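You operate a simulated robot arm through the tools that you are given. There is no shell and no other tool. Be economical: measure what you need, move in short steps, check, and stop when the job is done.

You are at the controls of a simulated robot arm. One attempt, no reset.

TASK
Send the blue spacer off in the small green tray.
Fine: spacer in, tray pushed to the yellow stop, both latches over it, ready button once: the yellow lamp shows.

The check looks at the end state, three seconds after you hand in, the way a careful person would. Anything else that was tipped, shoved, dropped, spilled or broken makes it a failure.

THE ROBOT
A 7-joint arm with a two-finger parallel gripper, fixed in place. Base frame: the origin is at the foot of the arm, x ahead of it, y to its left, z up; the work surface is at about z = 175. Units: mm, degrees, N and s.
With the tool pointing down near the work surface it reaches from about 100 to 580 mm from the base axis. Its first joint turns from -66.0 to 66.0 degrees. Payload 2.6 kg.
The TCP is the grasp point between the finger pads, 30 mm short of the fingertips. In the tool frame z runs along the fingers and y along their closing line. Largest opening 94 mm; finger width 28, thickness 10; the body of the gripper, 50 by 96 mm, starts 55 mm behind the TCP.
Orientation is that of the tool frame in the base frame, as a unit quaternion [x, y, z, w]. With the fingers straight down and closing along the base's y, the tool's x points along the base's -x, its y along +y and its z along -z.

THE INTERFACE
- The arm moves only by the tool servo_tool. Its argument "steps" is one flat list of numbers, 7 for each row, row after row: the shift along the base's x, y, z in mm, then the turn, a rotation vector about the base's x, y, z in degrees, then the finger opening in mm, from 0 to 94. In form: [dx, dy, dz, wx, wy, wz, hand, dx, dy, dz, wx, wy, wz, hand, ...]. A call has 1 to 10 rows; each row shifts and turns the commanded pose from where the row before left it. A row lasts 0.2 s, in which the tool goes at most 50 mm and 8.6 degrees; a call with a longer step from one row to the next is refused whole, and so is a gripper value outside its range. A pose out of reach is approached as far as the arm can. The call stops where the force on the tool passes 90 N (or 10 N more than at its start, if that is more) or the arm is blocked; 0.2 s more then pass. Each finger travels about 72 mm/s and halts on what it meets, pressing with about 39 N; the grip force reading is that of the motor and also rises with nothing between the fingers. The clock runs only during rows and for 0.2 s after the last one: add rows that do not move to give the fingers time. The reply holds the time, the measured pose of the TCP, the force on the tool along the base axes, the opening and the grip force, in the units named above and with some noise.
- Cameras (640 x 400 px; columns grow to the right, rows downward): "scene" is fixed at [30.5, 429.2, 583.9]; the picture's right is [-0.75, -0.66, 0.00], its down [-0.30, 0.34, -0.89] and it looks along [0.59, -0.67, -0.45] (base axes); focal length 281 px, centre (320, 200). "wrist" rides on the gripper at [76, 14, -103] in the tool frame; the picture's right is [-0.18, 0.98, 0.00], its down [-0.75, -0.14, -0.64] and it looks along [-0.63, -0.12, 0.77] (tool axes); focal length 243 px, centre (320, 200).
- camera(camera): a new picture of that camera. The clock stands still meanwhile.
- locate(camera, pixels): for up to 12 pixels [column, row] of the newest picture of that camera ("zoom" is the newest enlarged one), the place [x, y, z] in the base frame of the surface seen there, good to about 2 mm, but the place of the scene camera against the robot may be out by one fixed shift of up to 18 mm in any direction. The clock stands still meanwhile.
- inspect(camera, box): a new picture of the part [left, top, right, bottom] of that camera's present view, enlarged. The clock stands still meanwhile.
- hand_in(): hands the job in; it is judged then, once.

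Work in short steps. Measure before you move; look again where a grasp or a placing could have gone wrong, and mend it. You have 80 turns and 54 pictures in all, those below and enlarged ones among them. Open the gripper and draw the arm clear of the work before you hand the job in, unless the task says otherwise; then end with one line.

The tools are called after "Call:" as a command line: name --argument value ..., lists and objects as JSON in quotes. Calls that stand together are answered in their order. servo_tool: Moves the arm, as the interface text tells. Its arguments: {"type":"object","properties":{"steps":{"type":"array","items":{"type":"number"}}},"required":["steps"]} The other tools are called the same way: camera (camera) takes a picture; locate (camera, pixels) gives the place of the surface under pixels of a picture; inspect (camera, box) takes an enlarged picture of a part of a camera's view; hand_in () hands the job in.

At the start:

```text
time_s: 0.0
position: [293.3, -34.6, 483.4]
tcp_rot: [0.0, 1.0, -0.001, 0.0]
contact_force: [0.2, -0.1, -0.1]
finger_gap: 94.1
gripper_force: 0.1
```

scene: 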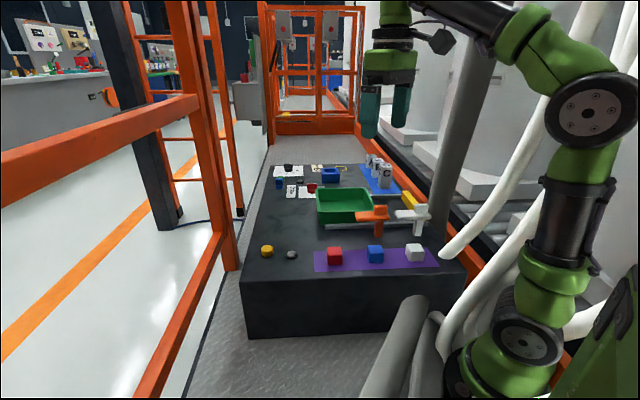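
wrist: 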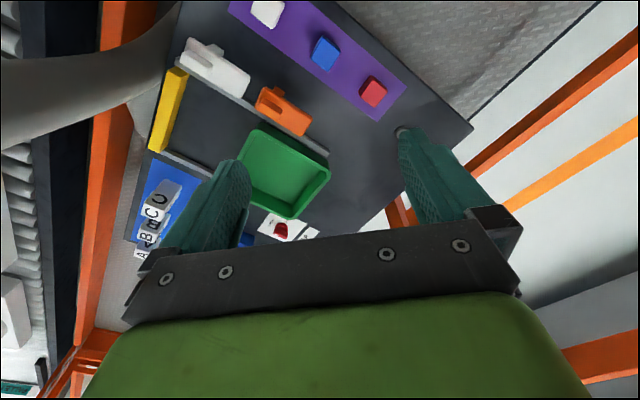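

The pictures show a green tray near scene (345,205), a yellow block near (410,200), orange and white latches, and several blue things. I'll enlarge the work area in both cameras.

Call:
inspect --camera "scene" --box '[240, 150, 480, 300]'

Call:
inspect --camera "wrist" --box '[120, 0, 480, 260]'

Call:
inspect --camera "scene" --box '[260, 150, 360, 212]'

```text
2.67 times, centred on (360, 225) of scene
```

zoom: 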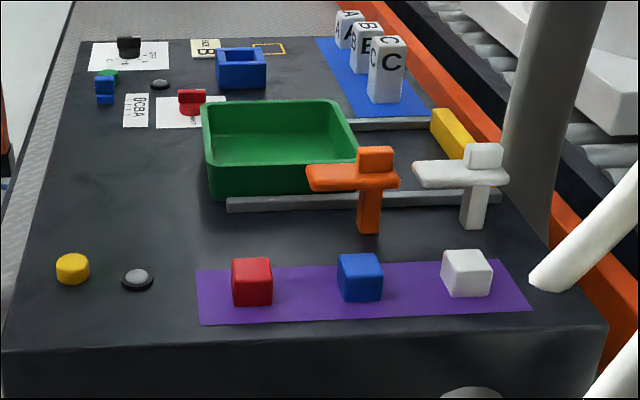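

```text
1.54 times, centred on (300, 130) of wrist
```

zoom: 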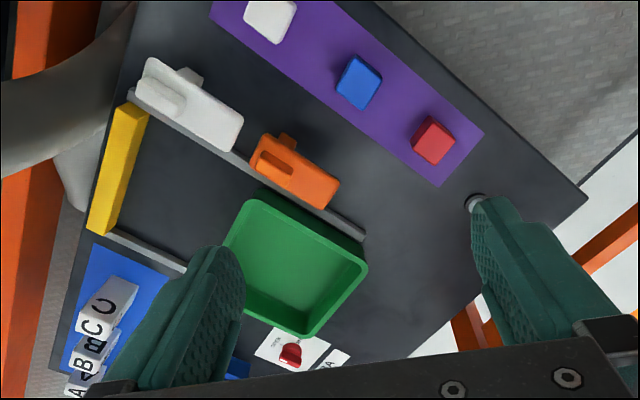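

```text
6.40 times, centred on (310, 181) of scene
```

zoom: 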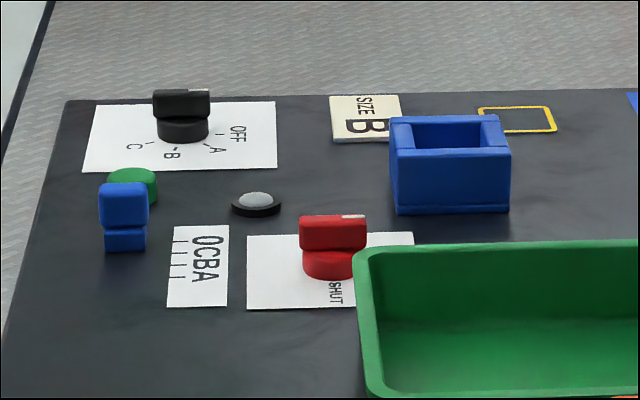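

The blue cube among the red/white ones on the purple mat is the spacer; the yellow button sits beside a grey lamp. I'll measure points in both cameras to learn the scene shift.

Call:
camera --camera "wrist"

Call:
locate --camera "wrist" --pixels '[[327, 49], [374, 91], [268, 10], [280, 165], [258, 130], [326, 170], [290, 212], [172, 85], [186, 71], [158, 150], [402, 133], [275, 101]]'

Call:
locate --camera "wrist" --pixels '[[195, 45], [245, 85], [215, 60], [262, 95], [307, 127], [290, 110], [327, 152], [185, 162], [240, 165], [210, 75], [320, 60], [350, 170]]'

Call:
camera --camera "scene"

Call:
locate --camera "scene" --pixels '[[375, 248], [335, 251], [415, 247], [267, 249], [292, 253], [380, 209], [421, 208], [345, 208], [370, 217], [410, 216], [319, 190], [363, 188]]'

```text
48 pictures are left
```

wrist: 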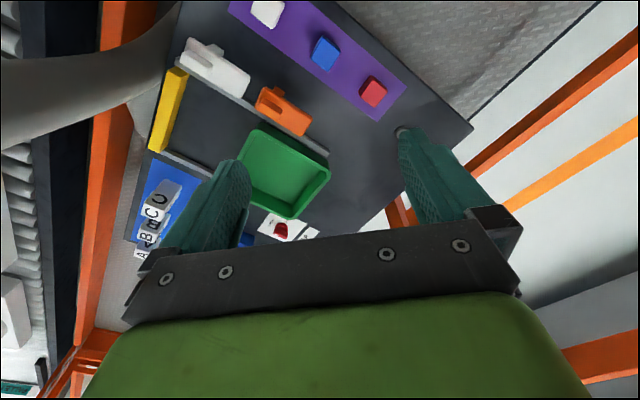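

```text
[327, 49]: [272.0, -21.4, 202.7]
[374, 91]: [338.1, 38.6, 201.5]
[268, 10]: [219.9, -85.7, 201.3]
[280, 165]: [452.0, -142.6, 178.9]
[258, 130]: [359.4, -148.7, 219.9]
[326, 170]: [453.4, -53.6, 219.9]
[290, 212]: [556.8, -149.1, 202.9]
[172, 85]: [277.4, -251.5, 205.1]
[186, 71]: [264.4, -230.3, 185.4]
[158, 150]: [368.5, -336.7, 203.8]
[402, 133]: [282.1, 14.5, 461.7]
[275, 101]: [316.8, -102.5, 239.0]
```

```text
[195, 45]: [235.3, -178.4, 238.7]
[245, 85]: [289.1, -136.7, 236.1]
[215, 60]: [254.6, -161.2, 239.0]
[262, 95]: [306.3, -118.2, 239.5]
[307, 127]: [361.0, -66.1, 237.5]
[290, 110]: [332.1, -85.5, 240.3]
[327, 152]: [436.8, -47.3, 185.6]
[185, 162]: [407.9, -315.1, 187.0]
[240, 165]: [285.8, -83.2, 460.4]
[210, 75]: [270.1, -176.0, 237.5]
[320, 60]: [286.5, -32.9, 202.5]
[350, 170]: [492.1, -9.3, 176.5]
```

```text
47 pictures are left
```

scene: 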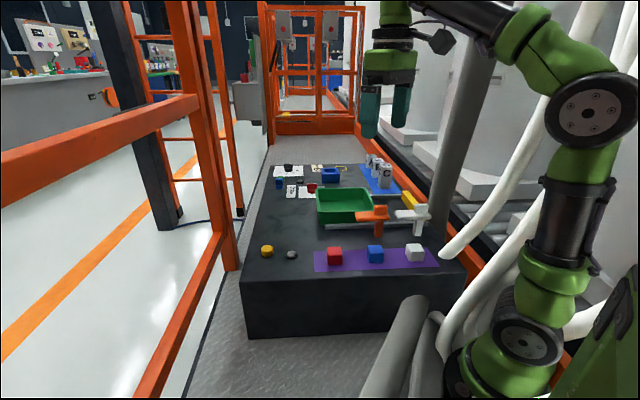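

```text
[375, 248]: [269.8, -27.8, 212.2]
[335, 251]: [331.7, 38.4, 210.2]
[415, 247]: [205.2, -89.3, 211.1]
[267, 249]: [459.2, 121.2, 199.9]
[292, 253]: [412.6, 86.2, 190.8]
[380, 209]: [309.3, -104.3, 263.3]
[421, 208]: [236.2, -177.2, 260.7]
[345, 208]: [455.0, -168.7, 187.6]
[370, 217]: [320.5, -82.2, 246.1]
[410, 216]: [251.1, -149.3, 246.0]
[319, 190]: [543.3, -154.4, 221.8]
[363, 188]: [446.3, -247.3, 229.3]
```

Wrist data put the blue cube at about (272,-21), top z 202, and the fixture turned about 46.5° (rail points (264,-230) to (437,-47)). I move above the cube and turn by -43.5° for a closer look.

Call:
servo_tool --steps '[-3.5, 2.3, -25, 0, 0, -7.25, 60, -3.5, 2.3, -25, 0, 0, -7.25, 60, -3.5, 2.3, -25, 0, 0, -7.25, 60, -3.5, 2.3, -25, 0, 0, -7.25, 60, -3.5, 2.3, -25, 0, 0, -7.25, 60, -3.5, 2.3, -25, 0, 0, -7.25, 60, 0, 0, 0, 0, 0, 0, 60]'

Call:
camera --camera "wrist"

```text
time_s: 1.6
position: [270.7, -19.8, 331.9]
tcp_rot: [0.371, 0.929, -0.001, 0.001]
contact_force: [-0.3, 0.9, -0.7]
finger_gap: 59.9
gripper_force: 0.1
```

```text
46 pictures are left
```

wrist: 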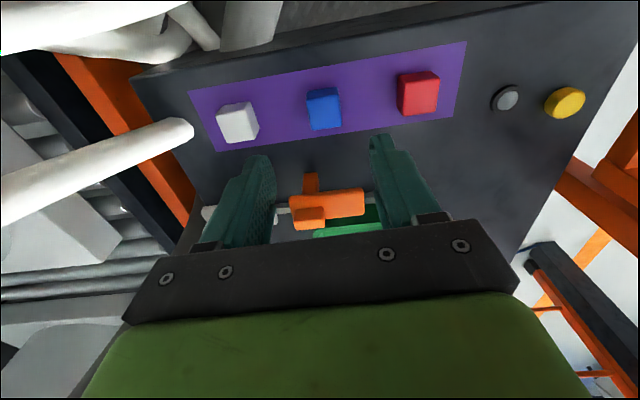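

The cube is at (324,110) in the wrist view. I locate its top, the button, lamp and the orange latch from here.

Call:
locate --camera "wrist" --pixels '[[308, 91], [337, 88], [340, 104], [312, 108], [324, 97], [565, 100], [508, 95], [185, 128], [308, 182], [350, 203], [310, 212], [418, 85]]'

Call:
inspect --camera "wrist" --box '[260, 60, 400, 148]'

```text
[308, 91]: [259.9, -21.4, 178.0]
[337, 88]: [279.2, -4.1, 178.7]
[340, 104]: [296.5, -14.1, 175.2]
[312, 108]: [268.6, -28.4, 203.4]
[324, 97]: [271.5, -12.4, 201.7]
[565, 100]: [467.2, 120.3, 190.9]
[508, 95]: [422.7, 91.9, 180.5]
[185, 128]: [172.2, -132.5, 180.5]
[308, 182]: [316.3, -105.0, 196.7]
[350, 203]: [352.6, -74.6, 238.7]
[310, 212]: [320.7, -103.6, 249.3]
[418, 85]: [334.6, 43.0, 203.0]
```

```text
4.55 times, centred on (330, 104) of wrist
```

zoom: 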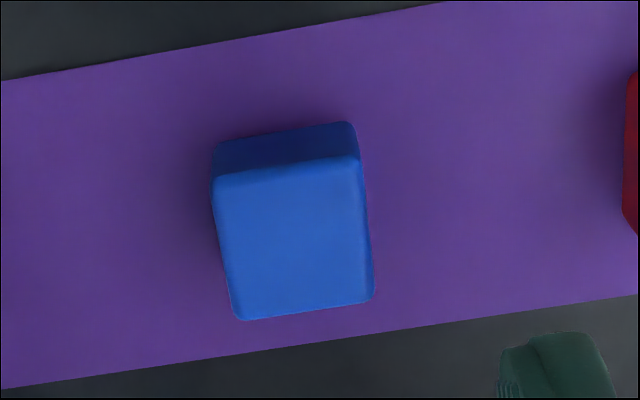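

The cube's top face in the zoom has corners near (222,182),(355,165),(366,295),(243,312); I locate these for centre and yaw.

Call:
locate --camera "zoom" --pixels '[[222, 185], [352, 168], [366, 295], [243, 312], [295, 240], [10, 85], [430, 5], [10, 382], [630, 300]]'

```text
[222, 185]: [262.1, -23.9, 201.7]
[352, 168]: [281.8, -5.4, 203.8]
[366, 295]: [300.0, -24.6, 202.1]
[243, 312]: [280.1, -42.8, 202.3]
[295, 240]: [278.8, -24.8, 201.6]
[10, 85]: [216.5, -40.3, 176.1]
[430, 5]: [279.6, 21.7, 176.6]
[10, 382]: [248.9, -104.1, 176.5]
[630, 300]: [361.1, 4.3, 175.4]
```

Cube centre is (281,-24.2), yaw about 43°, side 27. I centre over it, turn -3.2°, and descend to TCP z 212.

Call:
servo_tool --steps '[10.3, -4.4, -20, 0, 0, -3.2, 60, 0, 0, -30, 0, 0, 0, 60, 0, 0, -30, 0, 0, 0, 60, 0, 0, -20, 0, 0, 0, 60, 0, 0, -20, 0, 0, 0, 60, 0, 0, 0, 0, 0, 0, 60]'

Call:
camera --camera "wrist"

```text
time_s: 3.0
position: [281.2, -25.4, 214.6]
tcp_rot: [0.397, 0.918, -0.001, 0.0]
contact_force: [-0.6, -0.5, -0.4]
finger_gap: 60.2
gripper_force: 0.0
```

```text
44 pictures are left
```

wrist: 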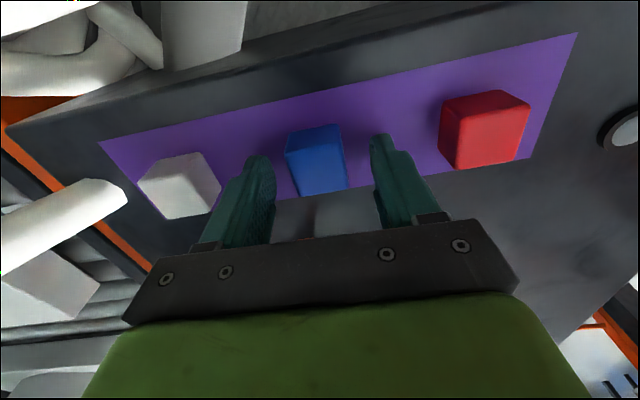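

The fingers straddle the blue cube (320,160) with clear room to the red and white ones. I close on it.

Call:
servo_tool --steps '[0, 0, -2, 0, 0, 0, 40, 0, 0, 0, 0, 0, 0, 20, 0, 0, 0, 0, 0, 0, 20, 0, 0, 0, 0, 0, 0, 20]'

Call:
servo_tool --steps '[0, 0, 20, 0, 0, 0, 20, 0, 0, 40, 0, 0, 0, 20, 0, 0, 50, 0, 0, 0, 20, 0, 0, 30, 0, 0, 0, 20, 0, 0, 0, 0, 0, 0, 20]'

Call:
camera --camera "wrist"

Call:
camera --camera "scene"

```text
time_s: 4.0
position: [281.4, -24.1, 212.7]
tcp_rot: [0.396, 0.918, 0.0, 0.0]
contact_force: [-0.6, -0.9, 0.8]
finger_gap: 30.7
gripper_force: 38.3
```

```text
time_s: 5.2
position: [282.3, -28.6, 351.4]
tcp_rot: [0.397, 0.918, -0.001, -0.001]
contact_force: [0.7, -0.3, -0.2]
finger_gap: 30.8
gripper_force: 38.9
```

```text
43 pictures are left
```

wrist: 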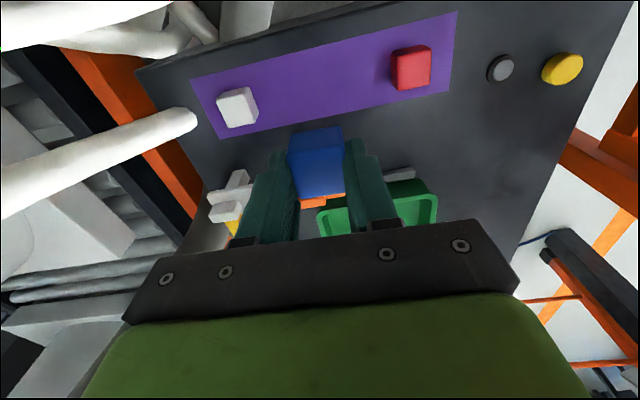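

```text
42 pictures are left
```

scene: 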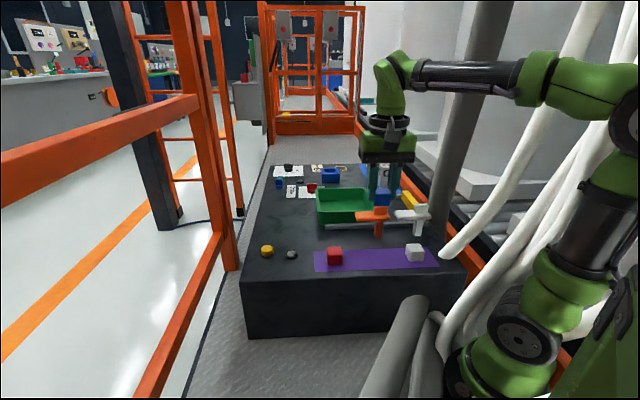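

The cube is held (gap 30.7) and nothing else moved. I enlarge the tray in the scene view to measure its rim.

Call:
inspect --camera "scene" --box '[300, 165, 450, 259]'

```text
4.26 times, centred on (375, 212) of scene
```

zoom: 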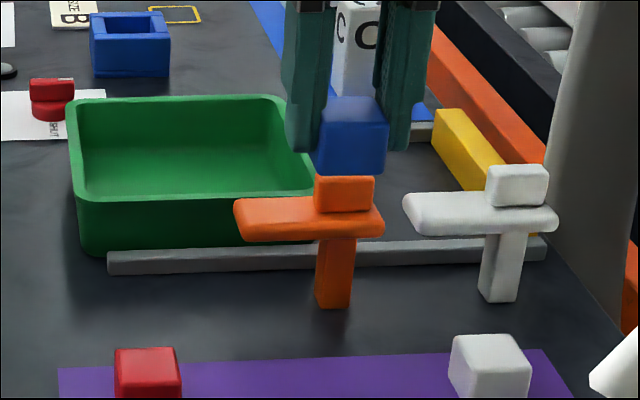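

Call:
locate --camera "zoom" --pixels '[[72, 102], [80, 199], [225, 196], [200, 97], [190, 170], [105, 262], [545, 250], [435, 118], [510, 165], [345, 183], [517, 173], [240, 210]]'

Call:
locate --camera "zoom" --pixels '[[333, 300], [497, 295], [410, 200], [375, 210], [552, 215], [425, 132], [280, 100], [290, 125], [320, 205], [370, 205], [490, 200], [545, 200]]'

```text
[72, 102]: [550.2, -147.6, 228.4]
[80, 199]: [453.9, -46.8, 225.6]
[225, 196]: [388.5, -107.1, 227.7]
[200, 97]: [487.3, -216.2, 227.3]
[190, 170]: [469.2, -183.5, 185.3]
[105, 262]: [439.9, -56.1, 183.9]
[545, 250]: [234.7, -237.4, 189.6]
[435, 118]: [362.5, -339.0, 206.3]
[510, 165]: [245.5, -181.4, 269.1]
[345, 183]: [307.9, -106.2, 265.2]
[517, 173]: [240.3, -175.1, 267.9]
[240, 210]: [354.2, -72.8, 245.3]
```

```text
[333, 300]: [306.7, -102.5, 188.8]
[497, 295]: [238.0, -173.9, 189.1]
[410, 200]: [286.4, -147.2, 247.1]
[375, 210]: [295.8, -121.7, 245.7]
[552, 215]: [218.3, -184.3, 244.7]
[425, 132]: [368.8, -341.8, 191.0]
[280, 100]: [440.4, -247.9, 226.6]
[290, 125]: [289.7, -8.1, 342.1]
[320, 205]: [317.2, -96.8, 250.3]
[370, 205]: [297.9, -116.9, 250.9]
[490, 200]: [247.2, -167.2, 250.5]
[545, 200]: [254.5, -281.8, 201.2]
```

Rim corners (scene, shift about +9,+3,-9) give the tray centre near (455,-145), rim z 218, floor z about 179. I carry the cube above the centre.

Call:
servo_tool --steps '[34.6, -23.3, 0, 0, 0, 0, 20, 34.6, -23.3, 0, 0, 0, 0, 20, 34.6, -23.3, 0, 0, 0, 0, 20, 34.6, -23.3, 0, 0, 0, 0, 20, 34.6, -23.3, 0, 0, 0, 0, 20, 0, 0, -30, 0, 0, 0, 20, 0, 0, -30, 0, 0, 0, 20, 0, 0, 0, 0, 0, 0, 20]'

Call:
camera --camera "wrist"

Call:
camera --camera "scene"

```text
time_s: 7.0
position: [455.0, -141.9, 289.7]
tcp_rot: [0.397, 0.918, -0.001, 0.0]
contact_force: [0.7, 0.4, -1.5]
finger_gap: 30.5
gripper_force: 39.2
```

```text
40 pictures are left
```

wrist: 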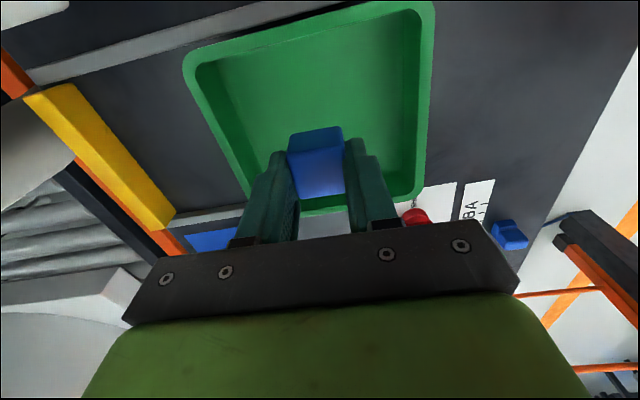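

```text
39 pictures are left
```

scene: 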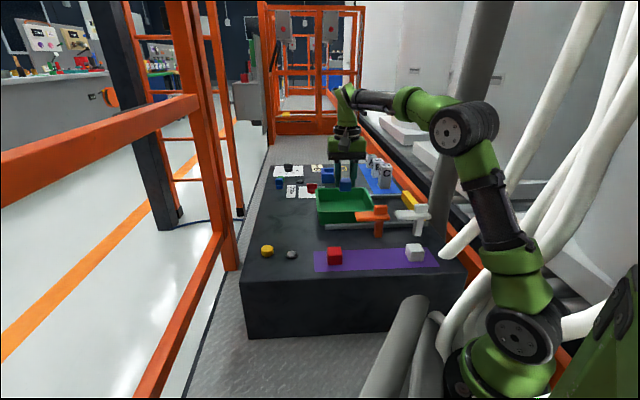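

From here the wrist view shows the tray corners at (185,60),(434,5),(425,200) and the stop's edge (72,85)-(175,215); I measure them.

Call:
locate --camera "wrist" --pixels '[[187, 62], [431, 6], [422, 190], [245, 190], [73, 88], [173, 214], [40, 75], [300, 25], [428, 100], [215, 130], [340, 110], [240, 100]]'

```text
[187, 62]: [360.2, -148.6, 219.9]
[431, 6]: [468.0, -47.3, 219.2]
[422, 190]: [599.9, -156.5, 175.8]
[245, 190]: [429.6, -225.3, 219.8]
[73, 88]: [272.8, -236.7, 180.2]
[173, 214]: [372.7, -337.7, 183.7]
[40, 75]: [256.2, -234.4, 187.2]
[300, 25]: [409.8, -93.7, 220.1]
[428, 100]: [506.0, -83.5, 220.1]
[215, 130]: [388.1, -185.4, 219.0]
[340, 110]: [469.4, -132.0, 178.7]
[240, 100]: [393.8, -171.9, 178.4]
```

Tray outline is about 151 x 139 mm centred at (461,-147). I shift +5,-5 and lower the cube to just above the floor.

Call:
servo_tool --steps '[5, -5, -20, 0, 0, 0, 20, 0, 0, -20, 0, 0, 0, 20, 0, 0, -15, 0, 0, 0, 20, 0, 0, -12, 0, 0, 0, 20, 0, 0, -5, 0, 0, 0, 20, 0, 0, 0, 0, 0, 0, 20]'

Call:
camera --camera "wrist"

```text
time_s: 8.4
position: [459.5, -148.0, 220.2]
tcp_rot: [0.397, 0.918, -0.001, 0.0]
contact_force: [-0.5, -0.2, -0.5]
finger_gap: 30.8
gripper_force: 39.2
```

```text
38 pictures are left
```

wrist: 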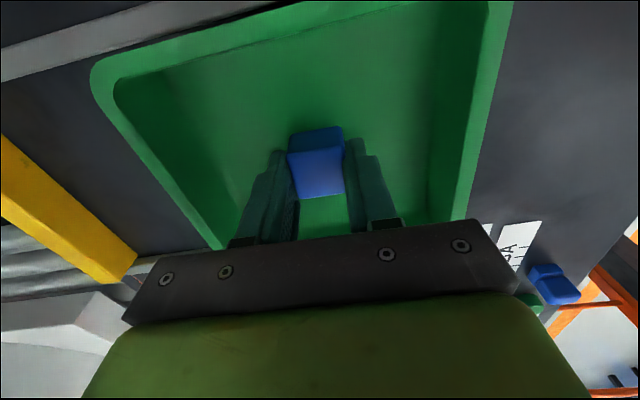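

The cube sits well inside the walls, no contact force yet at z 220. I lower a few mm more to feel the floor, then open to 50 and lift.

Call:
servo_tool --steps '[0, 0, -3, 0, 0, 0, 20, 0, 0, -2, 0, 0, 0, 20, 0, 0, 0, 0, 0, 0, 20]'

Call:
servo_tool --steps '[0, 0, 0, 0, 0, 0, 35, 0, 0, 0, 0, 0, 0, 50, 0, 0, 0, 0, 0, 0, 50, 0, 0, 20, 0, 0, 0, 50, 0, 0, 40, 0, 0, 0, 50, 0, 0, 40, 0, 0, 0, 50, 0, 0, 0, 0, 0, 0, 50]'

Call:
camera --camera "wrist"

```text
time_s: 9.2
position: [461.1, -147.6, 215.8]
tcp_rot: [0.397, 0.918, 0.0, 0.001]
contact_force: [-1.9, 1.7, 9.2]
finger_gap: 30.6
gripper_force: 38.9
```

```text
time_s: 10.8
position: [459.4, -147.4, 313.3]
tcp_rot: [0.396, 0.918, 0.0, 0.0]
contact_force: [0.3, 1.1, 0.3]
finger_gap: 50.1
gripper_force: 0.0
```

```text
37 pictures are left
```

wrist: 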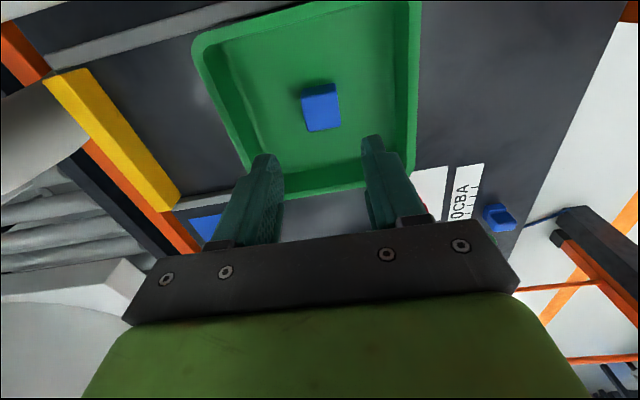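

The blue spacer rests in the middle of the tray at (320,107). I close the fingers and go behind the tray's far end (about (536,-74)), still high, and look.

Call:
servo_tool --steps '[25.2, 24.2, 0, 0, 0, 0, 30, 25.2, 24.2, 0, 0, 0, 0, 10, 25.2, 24.2, 0, 0, 0, 0, 0, 0, 0, -20, 0, 0, 0, 0, 0, 0, 0, 0, 0, 0, 0]'

Call:
camera --camera "wrist"

Call:
camera --camera "scene"

```text
time_s: 12.0
position: [536.7, -73.4, 293.5]
tcp_rot: [0.396, 0.918, -0.001, -0.001]
contact_force: [-0.1, -0.8, -0.2]
finger_gap: 0.0
gripper_force: 33.0
```

```text
36 pictures are left
```

wrist: 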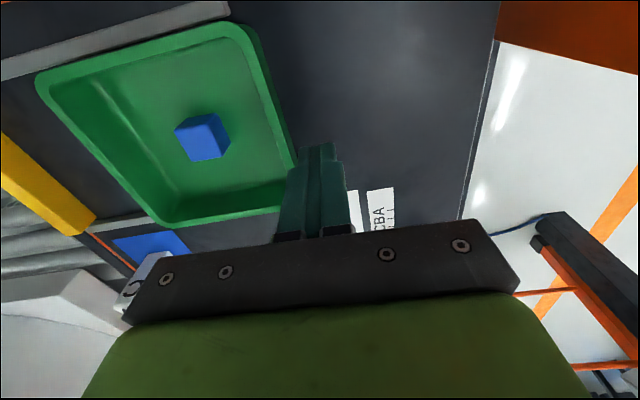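

```text
35 pictures are left
```

scene: 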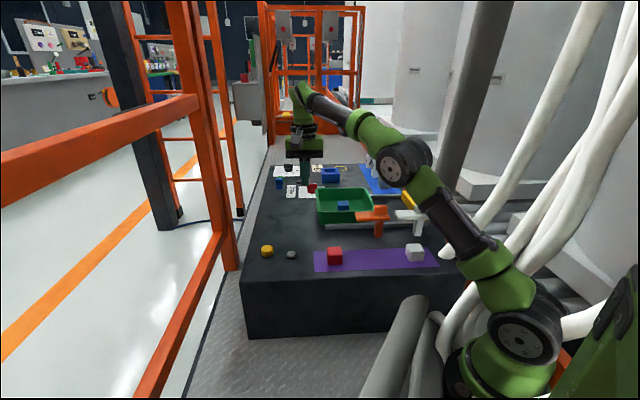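

I check the rear rim line and the free floor below before lowering: pixels (248,35), (272,95), (295,165), and the OCBA panel at (380,210).

Call:
locate --camera "wrist" --pixels '[[245, 32], [270, 92], [294, 155], [380, 210], [330, 100], [353, 205], [200, 135]]'

Call:
inspect --camera "scene" --box '[260, 150, 400, 238]'

```text
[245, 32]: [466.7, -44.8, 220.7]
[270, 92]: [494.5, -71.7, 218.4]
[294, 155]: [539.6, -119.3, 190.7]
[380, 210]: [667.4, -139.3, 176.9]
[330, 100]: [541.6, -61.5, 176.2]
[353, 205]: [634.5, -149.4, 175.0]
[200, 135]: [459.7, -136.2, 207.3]
```

```text
4.55 times, centred on (330, 194) of scene
```

zoom: 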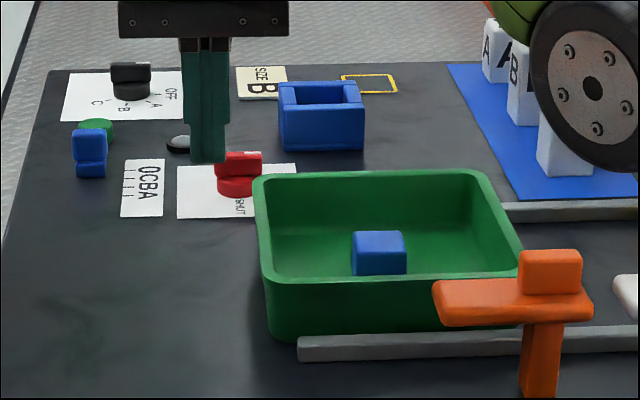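

Clearance behind the rim is about 20 mm and the table there is empty. I lower to TCP z 215 with closed fingers.

Call:
servo_tool --steps '[0, 0, -25, 0, 0, 0, 0, 0, 0, -25, 0, 0, 0, 0, 0, 0, -18, 0, 0, 0, 0, 0, 0, -10, 0, 0, 0, 0, 0, 0, 0, 0, 0, 0, 0]'

Call:
servo_tool --steps '[-7.2, -7, 0, 0, 0, 0, 0, -7.2, -7, 0, 0, 0, 0, 0, -7.2, -7, 0, 0, 0, 0, 0, -7.2, -7, 0, 0, 0, 0, 0, 0, 0, 0, 0, 0, 0, 0]'

Call:
camera --camera "scene"

```text
time_s: 13.2
position: [536.6, -75.1, 215.7]
tcp_rot: [0.396, 0.918, -0.001, -0.001]
contact_force: [-0.4, 0.6, 0.0]
finger_gap: 0.0
gripper_force: 32.9
```

```text
time_s: 14.4
position: [508.1, -103.3, 215.8]
tcp_rot: [0.397, 0.918, -0.001, -0.001]
contact_force: [0.2, 0.5, 0.2]
finger_gap: 0.0
gripper_force: 33.3
```

```text
33 pictures are left
```

scene: 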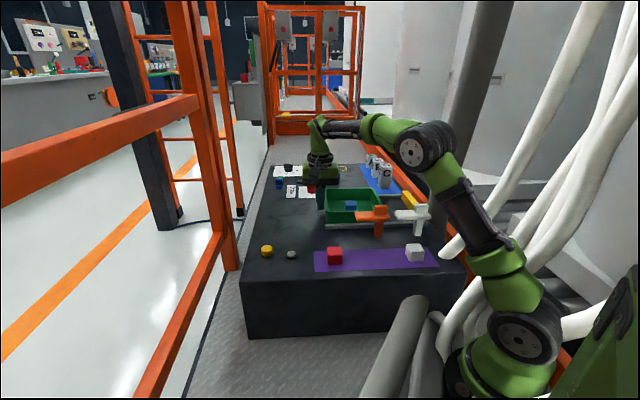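

The tray slides freely. About 99 mm remain by my numbers; I push 80 mm now.

Call:
servo_tool --steps '[-7.2, -7, 0, 0, 0, 0, 0, -7.2, -7, 0, 0, 0, 0, 0, -7.2, -7, 0, 0, 0, 0, 0, -7.2, -7, 0, 0, 0, 0, 0, -7.2, -7, 0, 0, 0, 0, 0, -7.2, -7, 0, 0, 0, 0, 0, -7.2, -7, 0, 0, 0, 0, 0, -7.2, -7, 0, 0, 0, 0, 0, 0, 0, 0, 0, 0, 0, 0]'

Call:
camera --camera "wrist"

Call:
inspect --camera "scene" --box '[290, 150, 470, 263]'

```text
time_s: 16.4
position: [448.3, -156.5, 217.0]
tcp_rot: [0.396, 0.918, -0.001, -0.001]
contact_force: [0.0, -0.8, -0.1]
finger_gap: 0.0
gripper_force: 32.8
```

```text
32 pictures are left
```

wrist: 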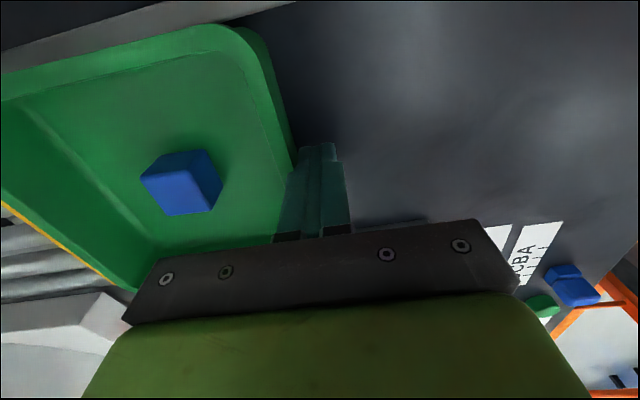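

```text
3.54 times, centred on (380, 206) of scene
```

zoom: 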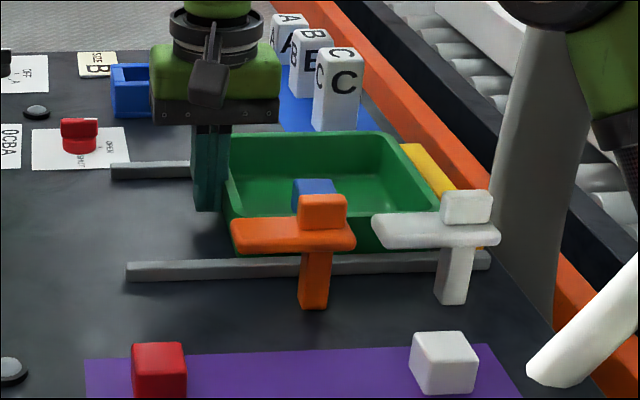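

The tray is close to the stop with no contact yet. I advance in 3 mm rows until the force shows the stop.

Call:
servo_tool --steps '[-2.2, -2.1, 0, 0, 0, 0, 0, -2.2, -2.1, 0, 0, 0, 0, 0, -2.2, -2.1, 0, 0, 0, 0, 0, -2.2, -2.1, 0, 0, 0, 0, 0, -2.2, -2.1, 0, 0, 0, 0, 0, 0, 0, 0, 0, 0, 0, 0]'

```text
time_s: 17.8
position: [437.5, -169.2, 216.1]
tcp_rot: [0.397, 0.918, -0.001, 0.0]
contact_force: [0.0, 0.4, -0.4]
finger_gap: 0.0
gripper_force: 32.7
```

Call:
servo_tool --steps '[-1.44, -1.4, 0, 0, 0, 0, 0, -1.44, -1.4, 0, 0, 0, 0, 0, -1.44, -1.4, 0, 0, 0, 0, 0, 0, 0, 0, 0, 0, 0, 0]'

Call:
inspect --camera "scene" --box '[350, 170, 450, 232]'

```text
time_s: 18.8
position: [434.6, -167.8, 215.8]
tcp_rot: [0.394, 0.919, 0.004, 0.0]
contact_force: [10.5, 21.6, 3.8]
finger_gap: 0.0
gripper_force: 33.1
```

```text
6.40 times, centred on (400, 201) of scene
```

zoom: 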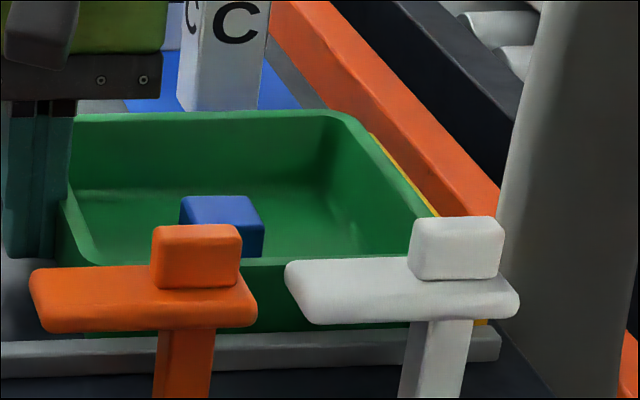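

Contact 24 N along the push: the tray touches the stop. I back off 15 mm, lift, and go over the latches to view them from above.

Call:
servo_tool --steps '[3, 3, 0, 0, 0, 0, 0, 9, 9, 0, 0, 0, 0, 0, 0, 0, 40, 0, 0, 0, 0, 0, 0, 45, 0, 0, 0, 0, 0, 0, 45, 0, 0, 0, 0, -30, 10, 0, 0, 0, 0, 30, -30, 10, 0, 0, 0, 0, 60, -30, 10, 0, 0, 0, 0, 60, 0, 0, 0, 0, 0, 0, 60]'

Call:
camera --camera "wrist"

```text
time_s: 20.8
position: [355.6, -129.5, 344.7]
tcp_rot: [0.396, 0.918, -0.001, -0.001]
contact_force: [-0.3, 0.3, -0.9]
finger_gap: 59.9
gripper_force: 0.0
```

```text
29 pictures are left
```

wrist: 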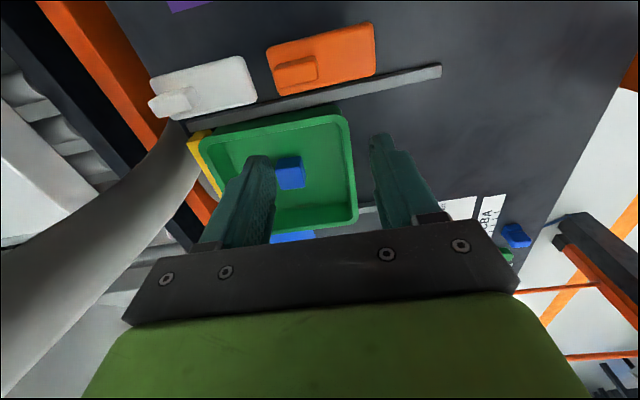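

Both latches are in view at (200,88) and (320,58), with ridges at their stop-side ends. I zoom and measure the plates and ridges.

Call:
inspect --camera "wrist" --box '[140, 10, 400, 170]'

Call:
locate --camera "wrist" --pixels '[[274, 70], [313, 58], [315, 72], [277, 84], [295, 66], [370, 30], [372, 66], [272, 50], [280, 92], [190, 142], [347, 117], [440, 72]]'

Call:
locate --camera "wrist" --pixels '[[160, 97], [187, 90], [190, 102], [162, 112], [175, 98], [245, 60], [254, 98], [153, 82], [165, 118], [205, 137], [340, 122], [290, 172]]'

```text
2.46 times, centred on (270, 90) of wrist
```

zoom: 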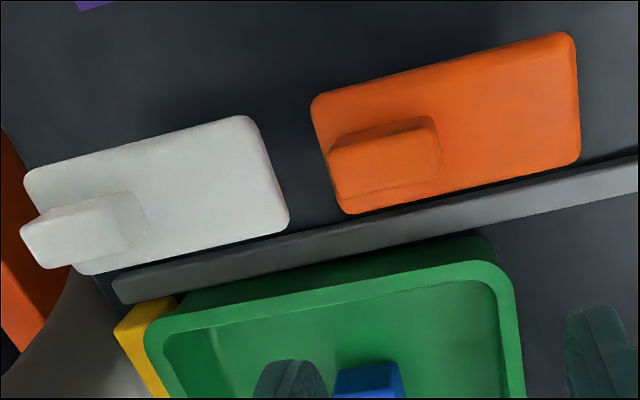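

```text
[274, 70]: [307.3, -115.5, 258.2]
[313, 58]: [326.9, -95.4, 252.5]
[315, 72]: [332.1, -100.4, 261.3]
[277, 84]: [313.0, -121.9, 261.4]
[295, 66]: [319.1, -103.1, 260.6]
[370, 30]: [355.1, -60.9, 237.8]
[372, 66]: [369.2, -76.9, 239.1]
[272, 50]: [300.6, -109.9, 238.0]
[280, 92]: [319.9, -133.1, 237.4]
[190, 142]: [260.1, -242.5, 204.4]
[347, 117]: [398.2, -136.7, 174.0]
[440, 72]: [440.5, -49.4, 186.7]
```

```text
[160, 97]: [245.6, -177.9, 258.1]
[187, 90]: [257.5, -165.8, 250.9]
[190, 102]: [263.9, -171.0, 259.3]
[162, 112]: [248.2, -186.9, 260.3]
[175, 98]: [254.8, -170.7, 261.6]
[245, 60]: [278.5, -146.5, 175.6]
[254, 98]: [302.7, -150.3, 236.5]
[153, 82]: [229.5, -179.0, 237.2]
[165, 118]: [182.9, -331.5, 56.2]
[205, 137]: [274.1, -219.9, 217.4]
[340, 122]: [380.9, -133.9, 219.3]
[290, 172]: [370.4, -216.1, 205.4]
```

The ridges (orange centre about (320,-108), white about (255,-175), tops z 261) stand on the pivots; plates at z 238. Before turning the gripper by +90° I check the grey pillar on the stop side.

Call:
locate --camera "wrist" --pixels '[[140, 185], [170, 150], [60, 270], [190, 180], [80, 230], [120, 60], [30, 330], [160, 170]]'

Call:
locate --camera "scene" --pixels '[[440, 200], [460, 130], [475, 60], [445, 180], [445, 255], [480, 210], [450, 225], [490, 20]]'

Call:
locate --camera "zoom" --pixels '[[330, 145], [432, 118], [440, 172], [340, 195], [385, 158], [335, 158], [25, 222], [130, 195], [140, 250], [45, 265], [72, 232], [85, 270]]'

```text
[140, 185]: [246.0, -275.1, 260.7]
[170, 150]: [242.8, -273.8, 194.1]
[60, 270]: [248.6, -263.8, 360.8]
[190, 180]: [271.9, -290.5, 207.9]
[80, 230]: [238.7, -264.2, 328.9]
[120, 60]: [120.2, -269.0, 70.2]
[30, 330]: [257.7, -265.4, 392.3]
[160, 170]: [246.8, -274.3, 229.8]
```

```text
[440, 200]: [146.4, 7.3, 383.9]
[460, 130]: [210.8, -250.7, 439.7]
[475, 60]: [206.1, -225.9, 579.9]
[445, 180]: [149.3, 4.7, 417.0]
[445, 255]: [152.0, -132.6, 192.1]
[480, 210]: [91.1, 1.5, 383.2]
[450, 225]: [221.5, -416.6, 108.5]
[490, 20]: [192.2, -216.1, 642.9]
```

```text
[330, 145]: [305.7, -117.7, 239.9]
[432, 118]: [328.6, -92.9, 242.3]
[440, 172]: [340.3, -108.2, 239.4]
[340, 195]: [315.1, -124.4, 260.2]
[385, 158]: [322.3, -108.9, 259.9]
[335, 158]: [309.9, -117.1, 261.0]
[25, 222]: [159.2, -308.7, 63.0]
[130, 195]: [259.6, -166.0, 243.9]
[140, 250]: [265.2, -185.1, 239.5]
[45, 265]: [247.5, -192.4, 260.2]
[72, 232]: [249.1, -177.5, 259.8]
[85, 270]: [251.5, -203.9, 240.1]
```

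Pillar surface is near (245,-270), far enough from the orange latch. I turn the gripper +92° while moving above the orange ridge (321,-109).

Call:
servo_tool --steps '[-3.5, 2, 0, 0, 0, 8.5, 40, -3.5, 2, 0, 0, 0, 8.5, 40, -3.5, 2, 0, 0, 0, 8.5, 40, -3.5, 2, 0, 0, 0, 8.5, 40, -3.5, 2, 0, 0, 0, 8.5, 40, -3.5, 2, 0, 0, 0, 8.5, 40, -3.5, 2, 0, 0, 0, 8.5, 40, -3.5, 2, 0, 0, 0, 8.5, 40, -3.5, 2, 0, 0, 0, 8.5, 40, -3.1, 2, 0, 0, 0, 8.5, 40]'

Call:
servo_tool --steps '[0, 0, 0, 0, 0, 7, 40, 0, 0, 0, 0, 0, 0, 40]'

Call:
camera --camera "wrist"

```text
time_s: 23.0
position: [321.3, -109.8, 346.5]
tcp_rot: [-0.33, 0.944, -0.001, 0.001]
contact_force: [0.0, -0.4, -0.4]
finger_gap: 40.0
gripper_force: 0.1
```

```text
time_s: 23.6
position: [321.3, -110.9, 346.9]
tcp_rot: [-0.386, 0.923, -0.001, 0.001]
contact_force: [-0.7, -0.5, 0.4]
finger_gap: 40.0
gripper_force: 0.2
```

```text
27 pictures are left
```

wrist: 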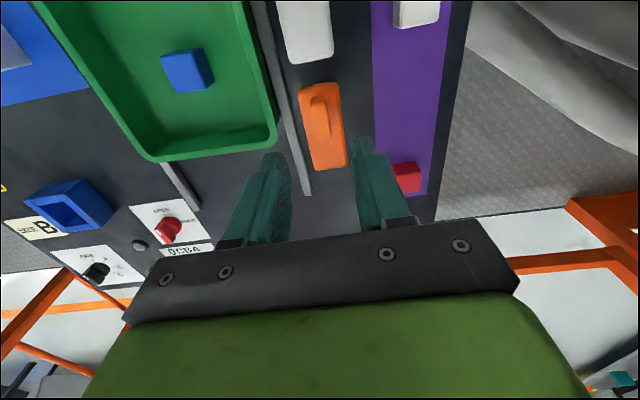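

Call:
inspect --camera "wrist" --box '[270, 60, 390, 135]'

```text
5.33 times, centred on (330, 98) of wrist
```

zoom: 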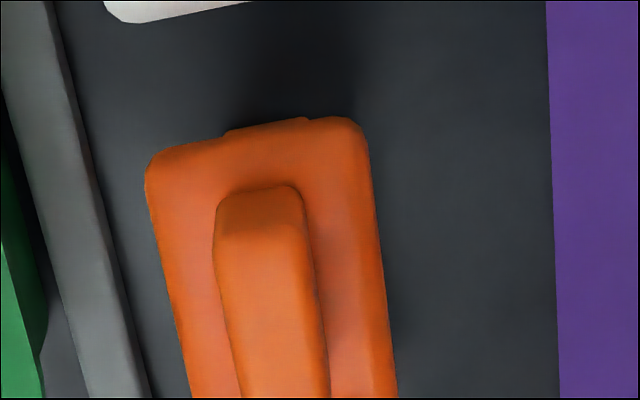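

The ridge spans about (312,97) to (327,137) in the wrist view. I locate its top face ends and sides.

Call:
locate --camera "zoom" --pixels '[[222, 238], [298, 225], [240, 385], [320, 385], [270, 310], [255, 232]]'

Call:
locate --camera "wrist" --pixels '[[317, 135], [329, 133], [323, 130], [323, 138], [345, 165], [312, 168], [335, 85], [300, 92]]'

```text
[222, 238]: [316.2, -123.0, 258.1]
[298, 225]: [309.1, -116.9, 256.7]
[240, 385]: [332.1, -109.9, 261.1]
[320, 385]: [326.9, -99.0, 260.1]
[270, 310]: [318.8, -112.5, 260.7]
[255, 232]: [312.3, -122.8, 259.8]
```

```text
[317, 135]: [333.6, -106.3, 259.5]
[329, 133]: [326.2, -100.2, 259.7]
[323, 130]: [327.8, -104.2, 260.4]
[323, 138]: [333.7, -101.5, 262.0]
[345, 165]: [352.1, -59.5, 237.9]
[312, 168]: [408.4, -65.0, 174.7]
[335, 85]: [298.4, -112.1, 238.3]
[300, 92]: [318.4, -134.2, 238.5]
```

Ridge centre is (322,-111), 11 mm wide; the TCP is already there. I descend to z 271 with opening 40 and close.

Call:
servo_tool --steps '[0, 0, -25, 0, 0, 0, 40, 0, 0, -25, 0, 0, 0, 40, 0, 0, -15, 0, 0, 0, 40, 0, 0, -10, 0, 0, 0, 40, 0, 0, 0, 0, 0, 0, 40]'

Call:
servo_tool --steps '[0, 0, 0, 0, 0, 0, 20, 0, 0, 0, 0, 0, 0, 0, 0, 0, 0, 0, 0, 0, 0, 0, 0, 0, 0, 0, 0, 0]'

Call:
camera --camera "wrist"

```text
time_s: 24.8
position: [322.4, -110.9, 271.8]
tcp_rot: [-0.385, 0.923, -0.001, 0.001]
contact_force: [-0.3, -0.3, -0.4]
finger_gap: 40.0
gripper_force: 0.0
```

```text
time_s: 25.8
position: [320.5, -110.1, 271.6]
tcp_rot: [-0.385, 0.923, 0.0, 0.0]
contact_force: [-5.6, 1.3, 1.0]
finger_gap: 13.8
gripper_force: 45.3
```

```text
25 pictures are left
```

wrist: 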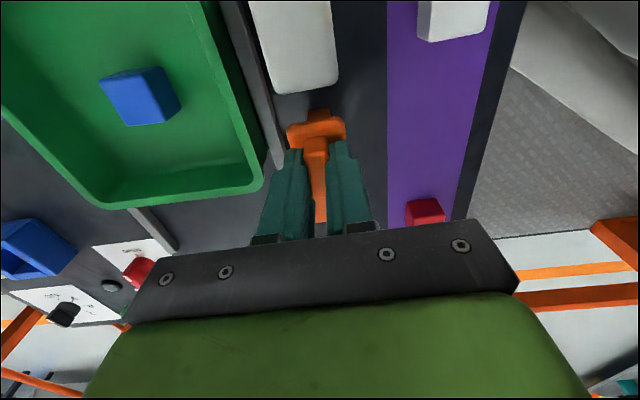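

The ridge is gripped (gap 13.8). I try a clockwise turn of 16° and read the forces.

Call:
servo_tool --steps '[0, 0, 0, 0, 0, -4, 0, 0, 0, 0, 0, 0, -4, 0, 0, 0, 0, 0, 0, -8, 0, 0, 0, 0, 0, 0, 0, 0]'

```text
time_s: 26.8
position: [321.4, -108.5, 270.6]
tcp_rot: [-0.252, 0.968, 0.002, -0.001]
contact_force: [-27.3, 11.7, 16.1]
finger_gap: 13.9
gripper_force: 44.6
```

It turned with it, but a side force (-27,12,16) N says the pivot is slightly off my axis. I relax the pose by (-2,+1,+1) and look at the force again.

Call:
servo_tool --steps '[-2, 1, 1, 0, 0, 0, 0, 0, 0, 0, 0, 0, 0, 0]'

Call:
inspect --camera "scene" --box '[340, 180, 460, 255]'

```text
time_s: 27.4
position: [321.3, -109.5, 271.1]
tcp_rot: [-0.255, 0.967, -0.002, 0.001]
contact_force: [13.5, 1.0, -10.7]
finger_gap: 13.9
gripper_force: 45.0
```

```text
5.33 times, centred on (400, 218) of scene
```

zoom: 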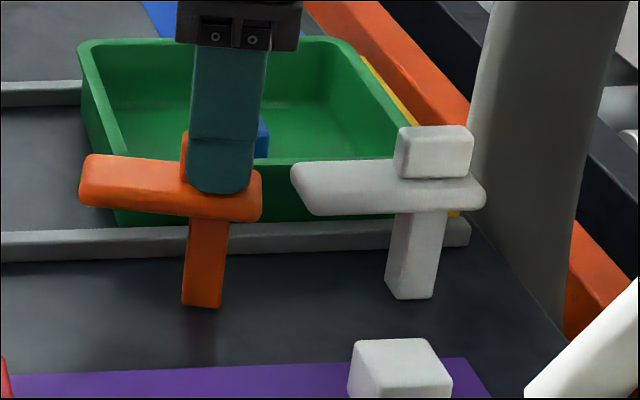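

The latch is turning (arm now slants toward the tray) and the axis is nearly right. I settle back by (+0.7,0,-0.4) and turn 24° more.

Call:
servo_tool --steps '[0.7, 0, -0.4, 0, 0, -6, 0, 0, 0, 0, 0, 0, -6, 0, 0, 0, 0, 0, 0, -6, 0, 0, 0, 0, 0, 0, -6, 0, 0, 0, 0, 0, 0, 0, 0]'

```text
time_s: 28.6
position: [321.2, -109.6, 272.2]
tcp_rot: [-0.046, 0.999, -0.001, -0.001]
contact_force: [9.3, -0.6, -23.1]
finger_gap: 13.6
gripper_force: 44.5
```

Forces stay small; z pulls -23 N, so I lower 1 mm and turn another 32°.

Call:
servo_tool --steps '[0.4, 0, -1, 0, 0, -8, 0, 0, 0, 0, 0, 0, -8, 0, 0, 0, 0, 0, 0, -8, 0, 0, 0, 0, 0, 0, -8, 0, 0, 0, 0, 0, 0, 0, 0]'

Call:
inspect --camera "scene" --box '[340, 180, 460, 255]'

```text
time_s: 29.8
position: [321.0, -109.1, 271.8]
tcp_rot: [0.233, 0.973, 0.001, -0.002]
contact_force: [-26.0, 12.4, 5.4]
finger_gap: 13.6
gripper_force: 44.3
```

```text
5.33 times, centred on (400, 218) of scene
```

zoom: 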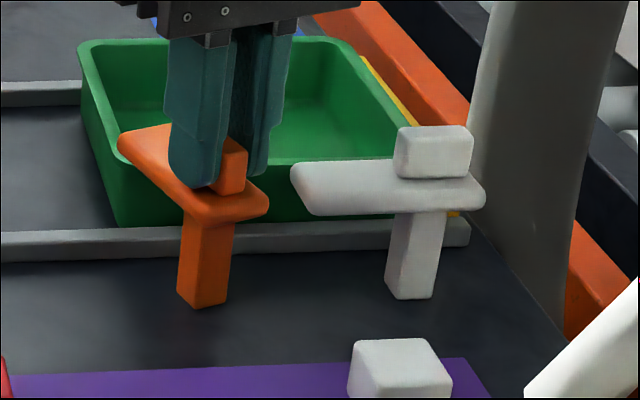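

The arm is now swinging over the tray wall (72° turned). I relax by (-1,+0.5) and turn the last 18°.

Call:
servo_tool --steps '[-1, 0.5, 0, 0, 0, -6, 0, 0, 0, 0, 0, 0, -6, 0, 0, 0, 0, 0, 0, -6, 0, 0, 0, 0, 0, 0, 0, 0]'

Call:
inspect --camera "scene" --box '[340, 180, 460, 255]'

```text
time_s: 30.8
position: [320.9, -108.4, 271.7]
tcp_rot: [0.379, 0.925, -0.001, 0.002]
contact_force: [19.9, 1.5, -7.9]
finger_gap: 13.5
gripper_force: 44.9
```

```text
5.33 times, centred on (400, 218) of scene
```

zoom: 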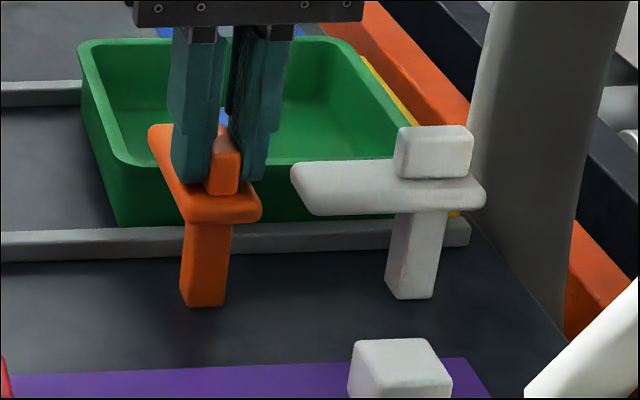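

The orange arm now lies square over the tray (ridge yaw -44.6°). I turn 1.5° more, open, and lift straight up.

Call:
servo_tool --steps '[0.8, 0, 0, 0, 0, -1.5, 0, 0, 0, 0, 0, 0, 0, 20, 0, 0, 0, 0, 0, 0, 36, 0, 0, 0, 0, 0, 0, 36, 0, 0, 25, 0, 0, 0, 36, 0, 0, 40, 0, 0, 0, 36, 0, 0, 15, 0, 0, 0, 36, 0, 0, 0, 0, 0, 0, 36]'

Call:
camera --camera "wrist"

```text
time_s: 32.6
position: [320.9, -108.7, 350.3]
tcp_rot: [0.392, 0.92, -0.001, 0.0]
contact_force: [-0.4, 0.0, 0.1]
finger_gap: 35.7
gripper_force: 0.0
```

```text
21 pictures are left
```

wrist: 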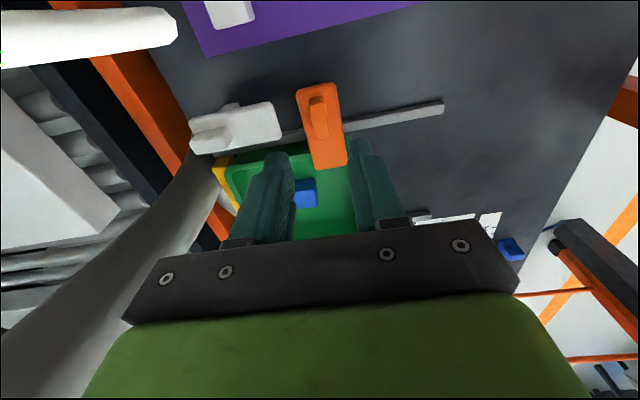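

The orange latch stays over the tray. For the white one I first turn back +91° here, then move toward its ridge (about (249,-178)).

Call:
servo_tool --steps '[0, 0, 0, 0, 0, 8.5, 40, 0, 0, 0, 0, 0, 8.5, 40, 0, 0, 0, 0, 0, 8.5, 40, 0, 0, 0, 0, 0, 8.5, 40, 0, 0, 0, 0, 0, 8.5, 40, 0, 0, 0, 0, 0, 8.5, 40, 0, 0, 0, 0, 0, 8.5, 40, 0, 0, 0, 0, 0, 8.5, 40, 0, 0, 0, 0, 0, 8.5, 40, 0, 0, 0, 0, 0, 8.5, 40]'

Call:
servo_tool --steps '[-14, -14, 0, 0, 0, 6, 40, -14, -14, 0, 0, 0, 0, 40, -14, -14, 0, 0, 0, 0, 40, 0, 0, 0, 0, 0, 0, 40]'

Call:
camera --camera "wrist"

Call:
camera --camera "scene"

```text
time_s: 34.8
position: [321.2, -107.8, 351.6]
tcp_rot: [-0.334, 0.943, -0.001, 0.0]
contact_force: [1.1, -0.6, -0.2]
finger_gap: 40.0
gripper_force: 0.0
```

```text
time_s: 35.8
position: [277.7, -152.4, 350.2]
tcp_rot: [-0.381, 0.925, -0.001, 0.001]
contact_force: [-0.6, -0.5, 0.2]
finger_gap: 40.0
gripper_force: 0.1
```

```text
20 pictures are left
```

wrist: 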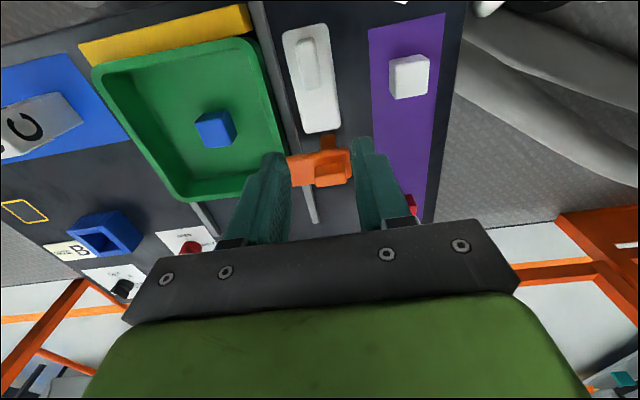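

```text
19 pictures are left
```

scene: 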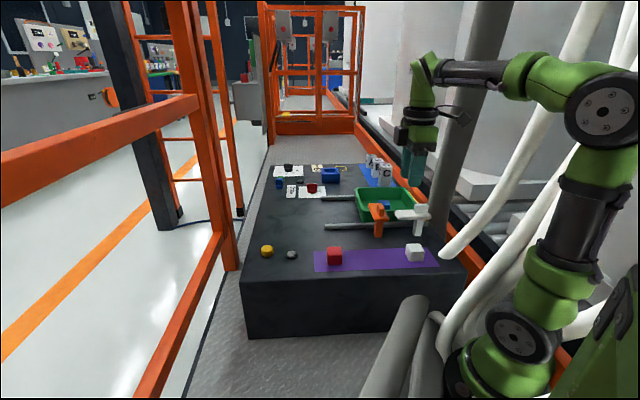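

White ridge spans about (300,40)-(318,88) in the wrist view; I locate it and the plate corners.

Call:
inspect --camera "wrist" --box '[262, 15, 390, 95]'

Call:
locate --camera "wrist" --pixels '[[298, 45], [312, 43], [305, 86], [319, 84], [309, 65], [305, 50], [312, 82], [283, 40], [325, 28], [306, 132], [340, 127], [335, 165]]'

Call:
inspect --camera "scene" --box '[360, 40, 560, 240]'

```text
5.00 times, centred on (326, 55) of wrist
```

zoom: 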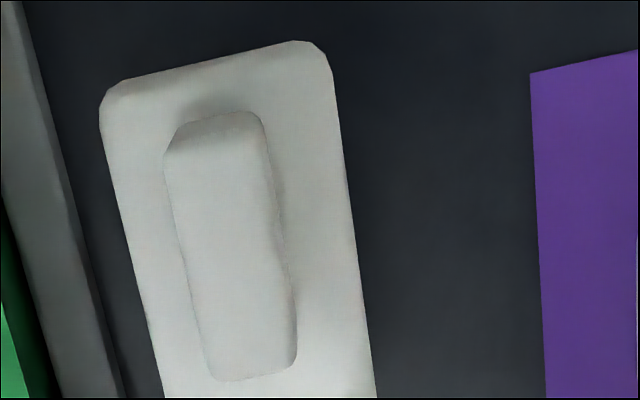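

```text
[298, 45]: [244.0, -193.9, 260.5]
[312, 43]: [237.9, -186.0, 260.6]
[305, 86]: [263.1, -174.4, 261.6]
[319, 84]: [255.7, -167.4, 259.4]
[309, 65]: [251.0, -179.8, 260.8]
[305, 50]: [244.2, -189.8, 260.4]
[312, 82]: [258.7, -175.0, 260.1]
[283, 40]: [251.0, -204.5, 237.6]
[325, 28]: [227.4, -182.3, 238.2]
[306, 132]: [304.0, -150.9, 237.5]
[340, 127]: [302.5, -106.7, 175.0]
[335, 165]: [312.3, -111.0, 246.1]
```

```text
2.00 times, centred on (460, 140) of scene
```

zoom: 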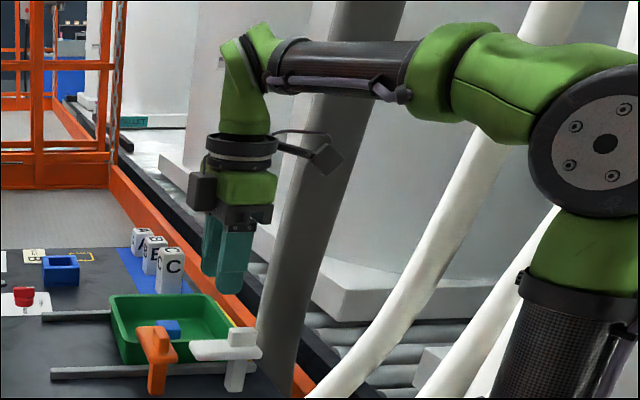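

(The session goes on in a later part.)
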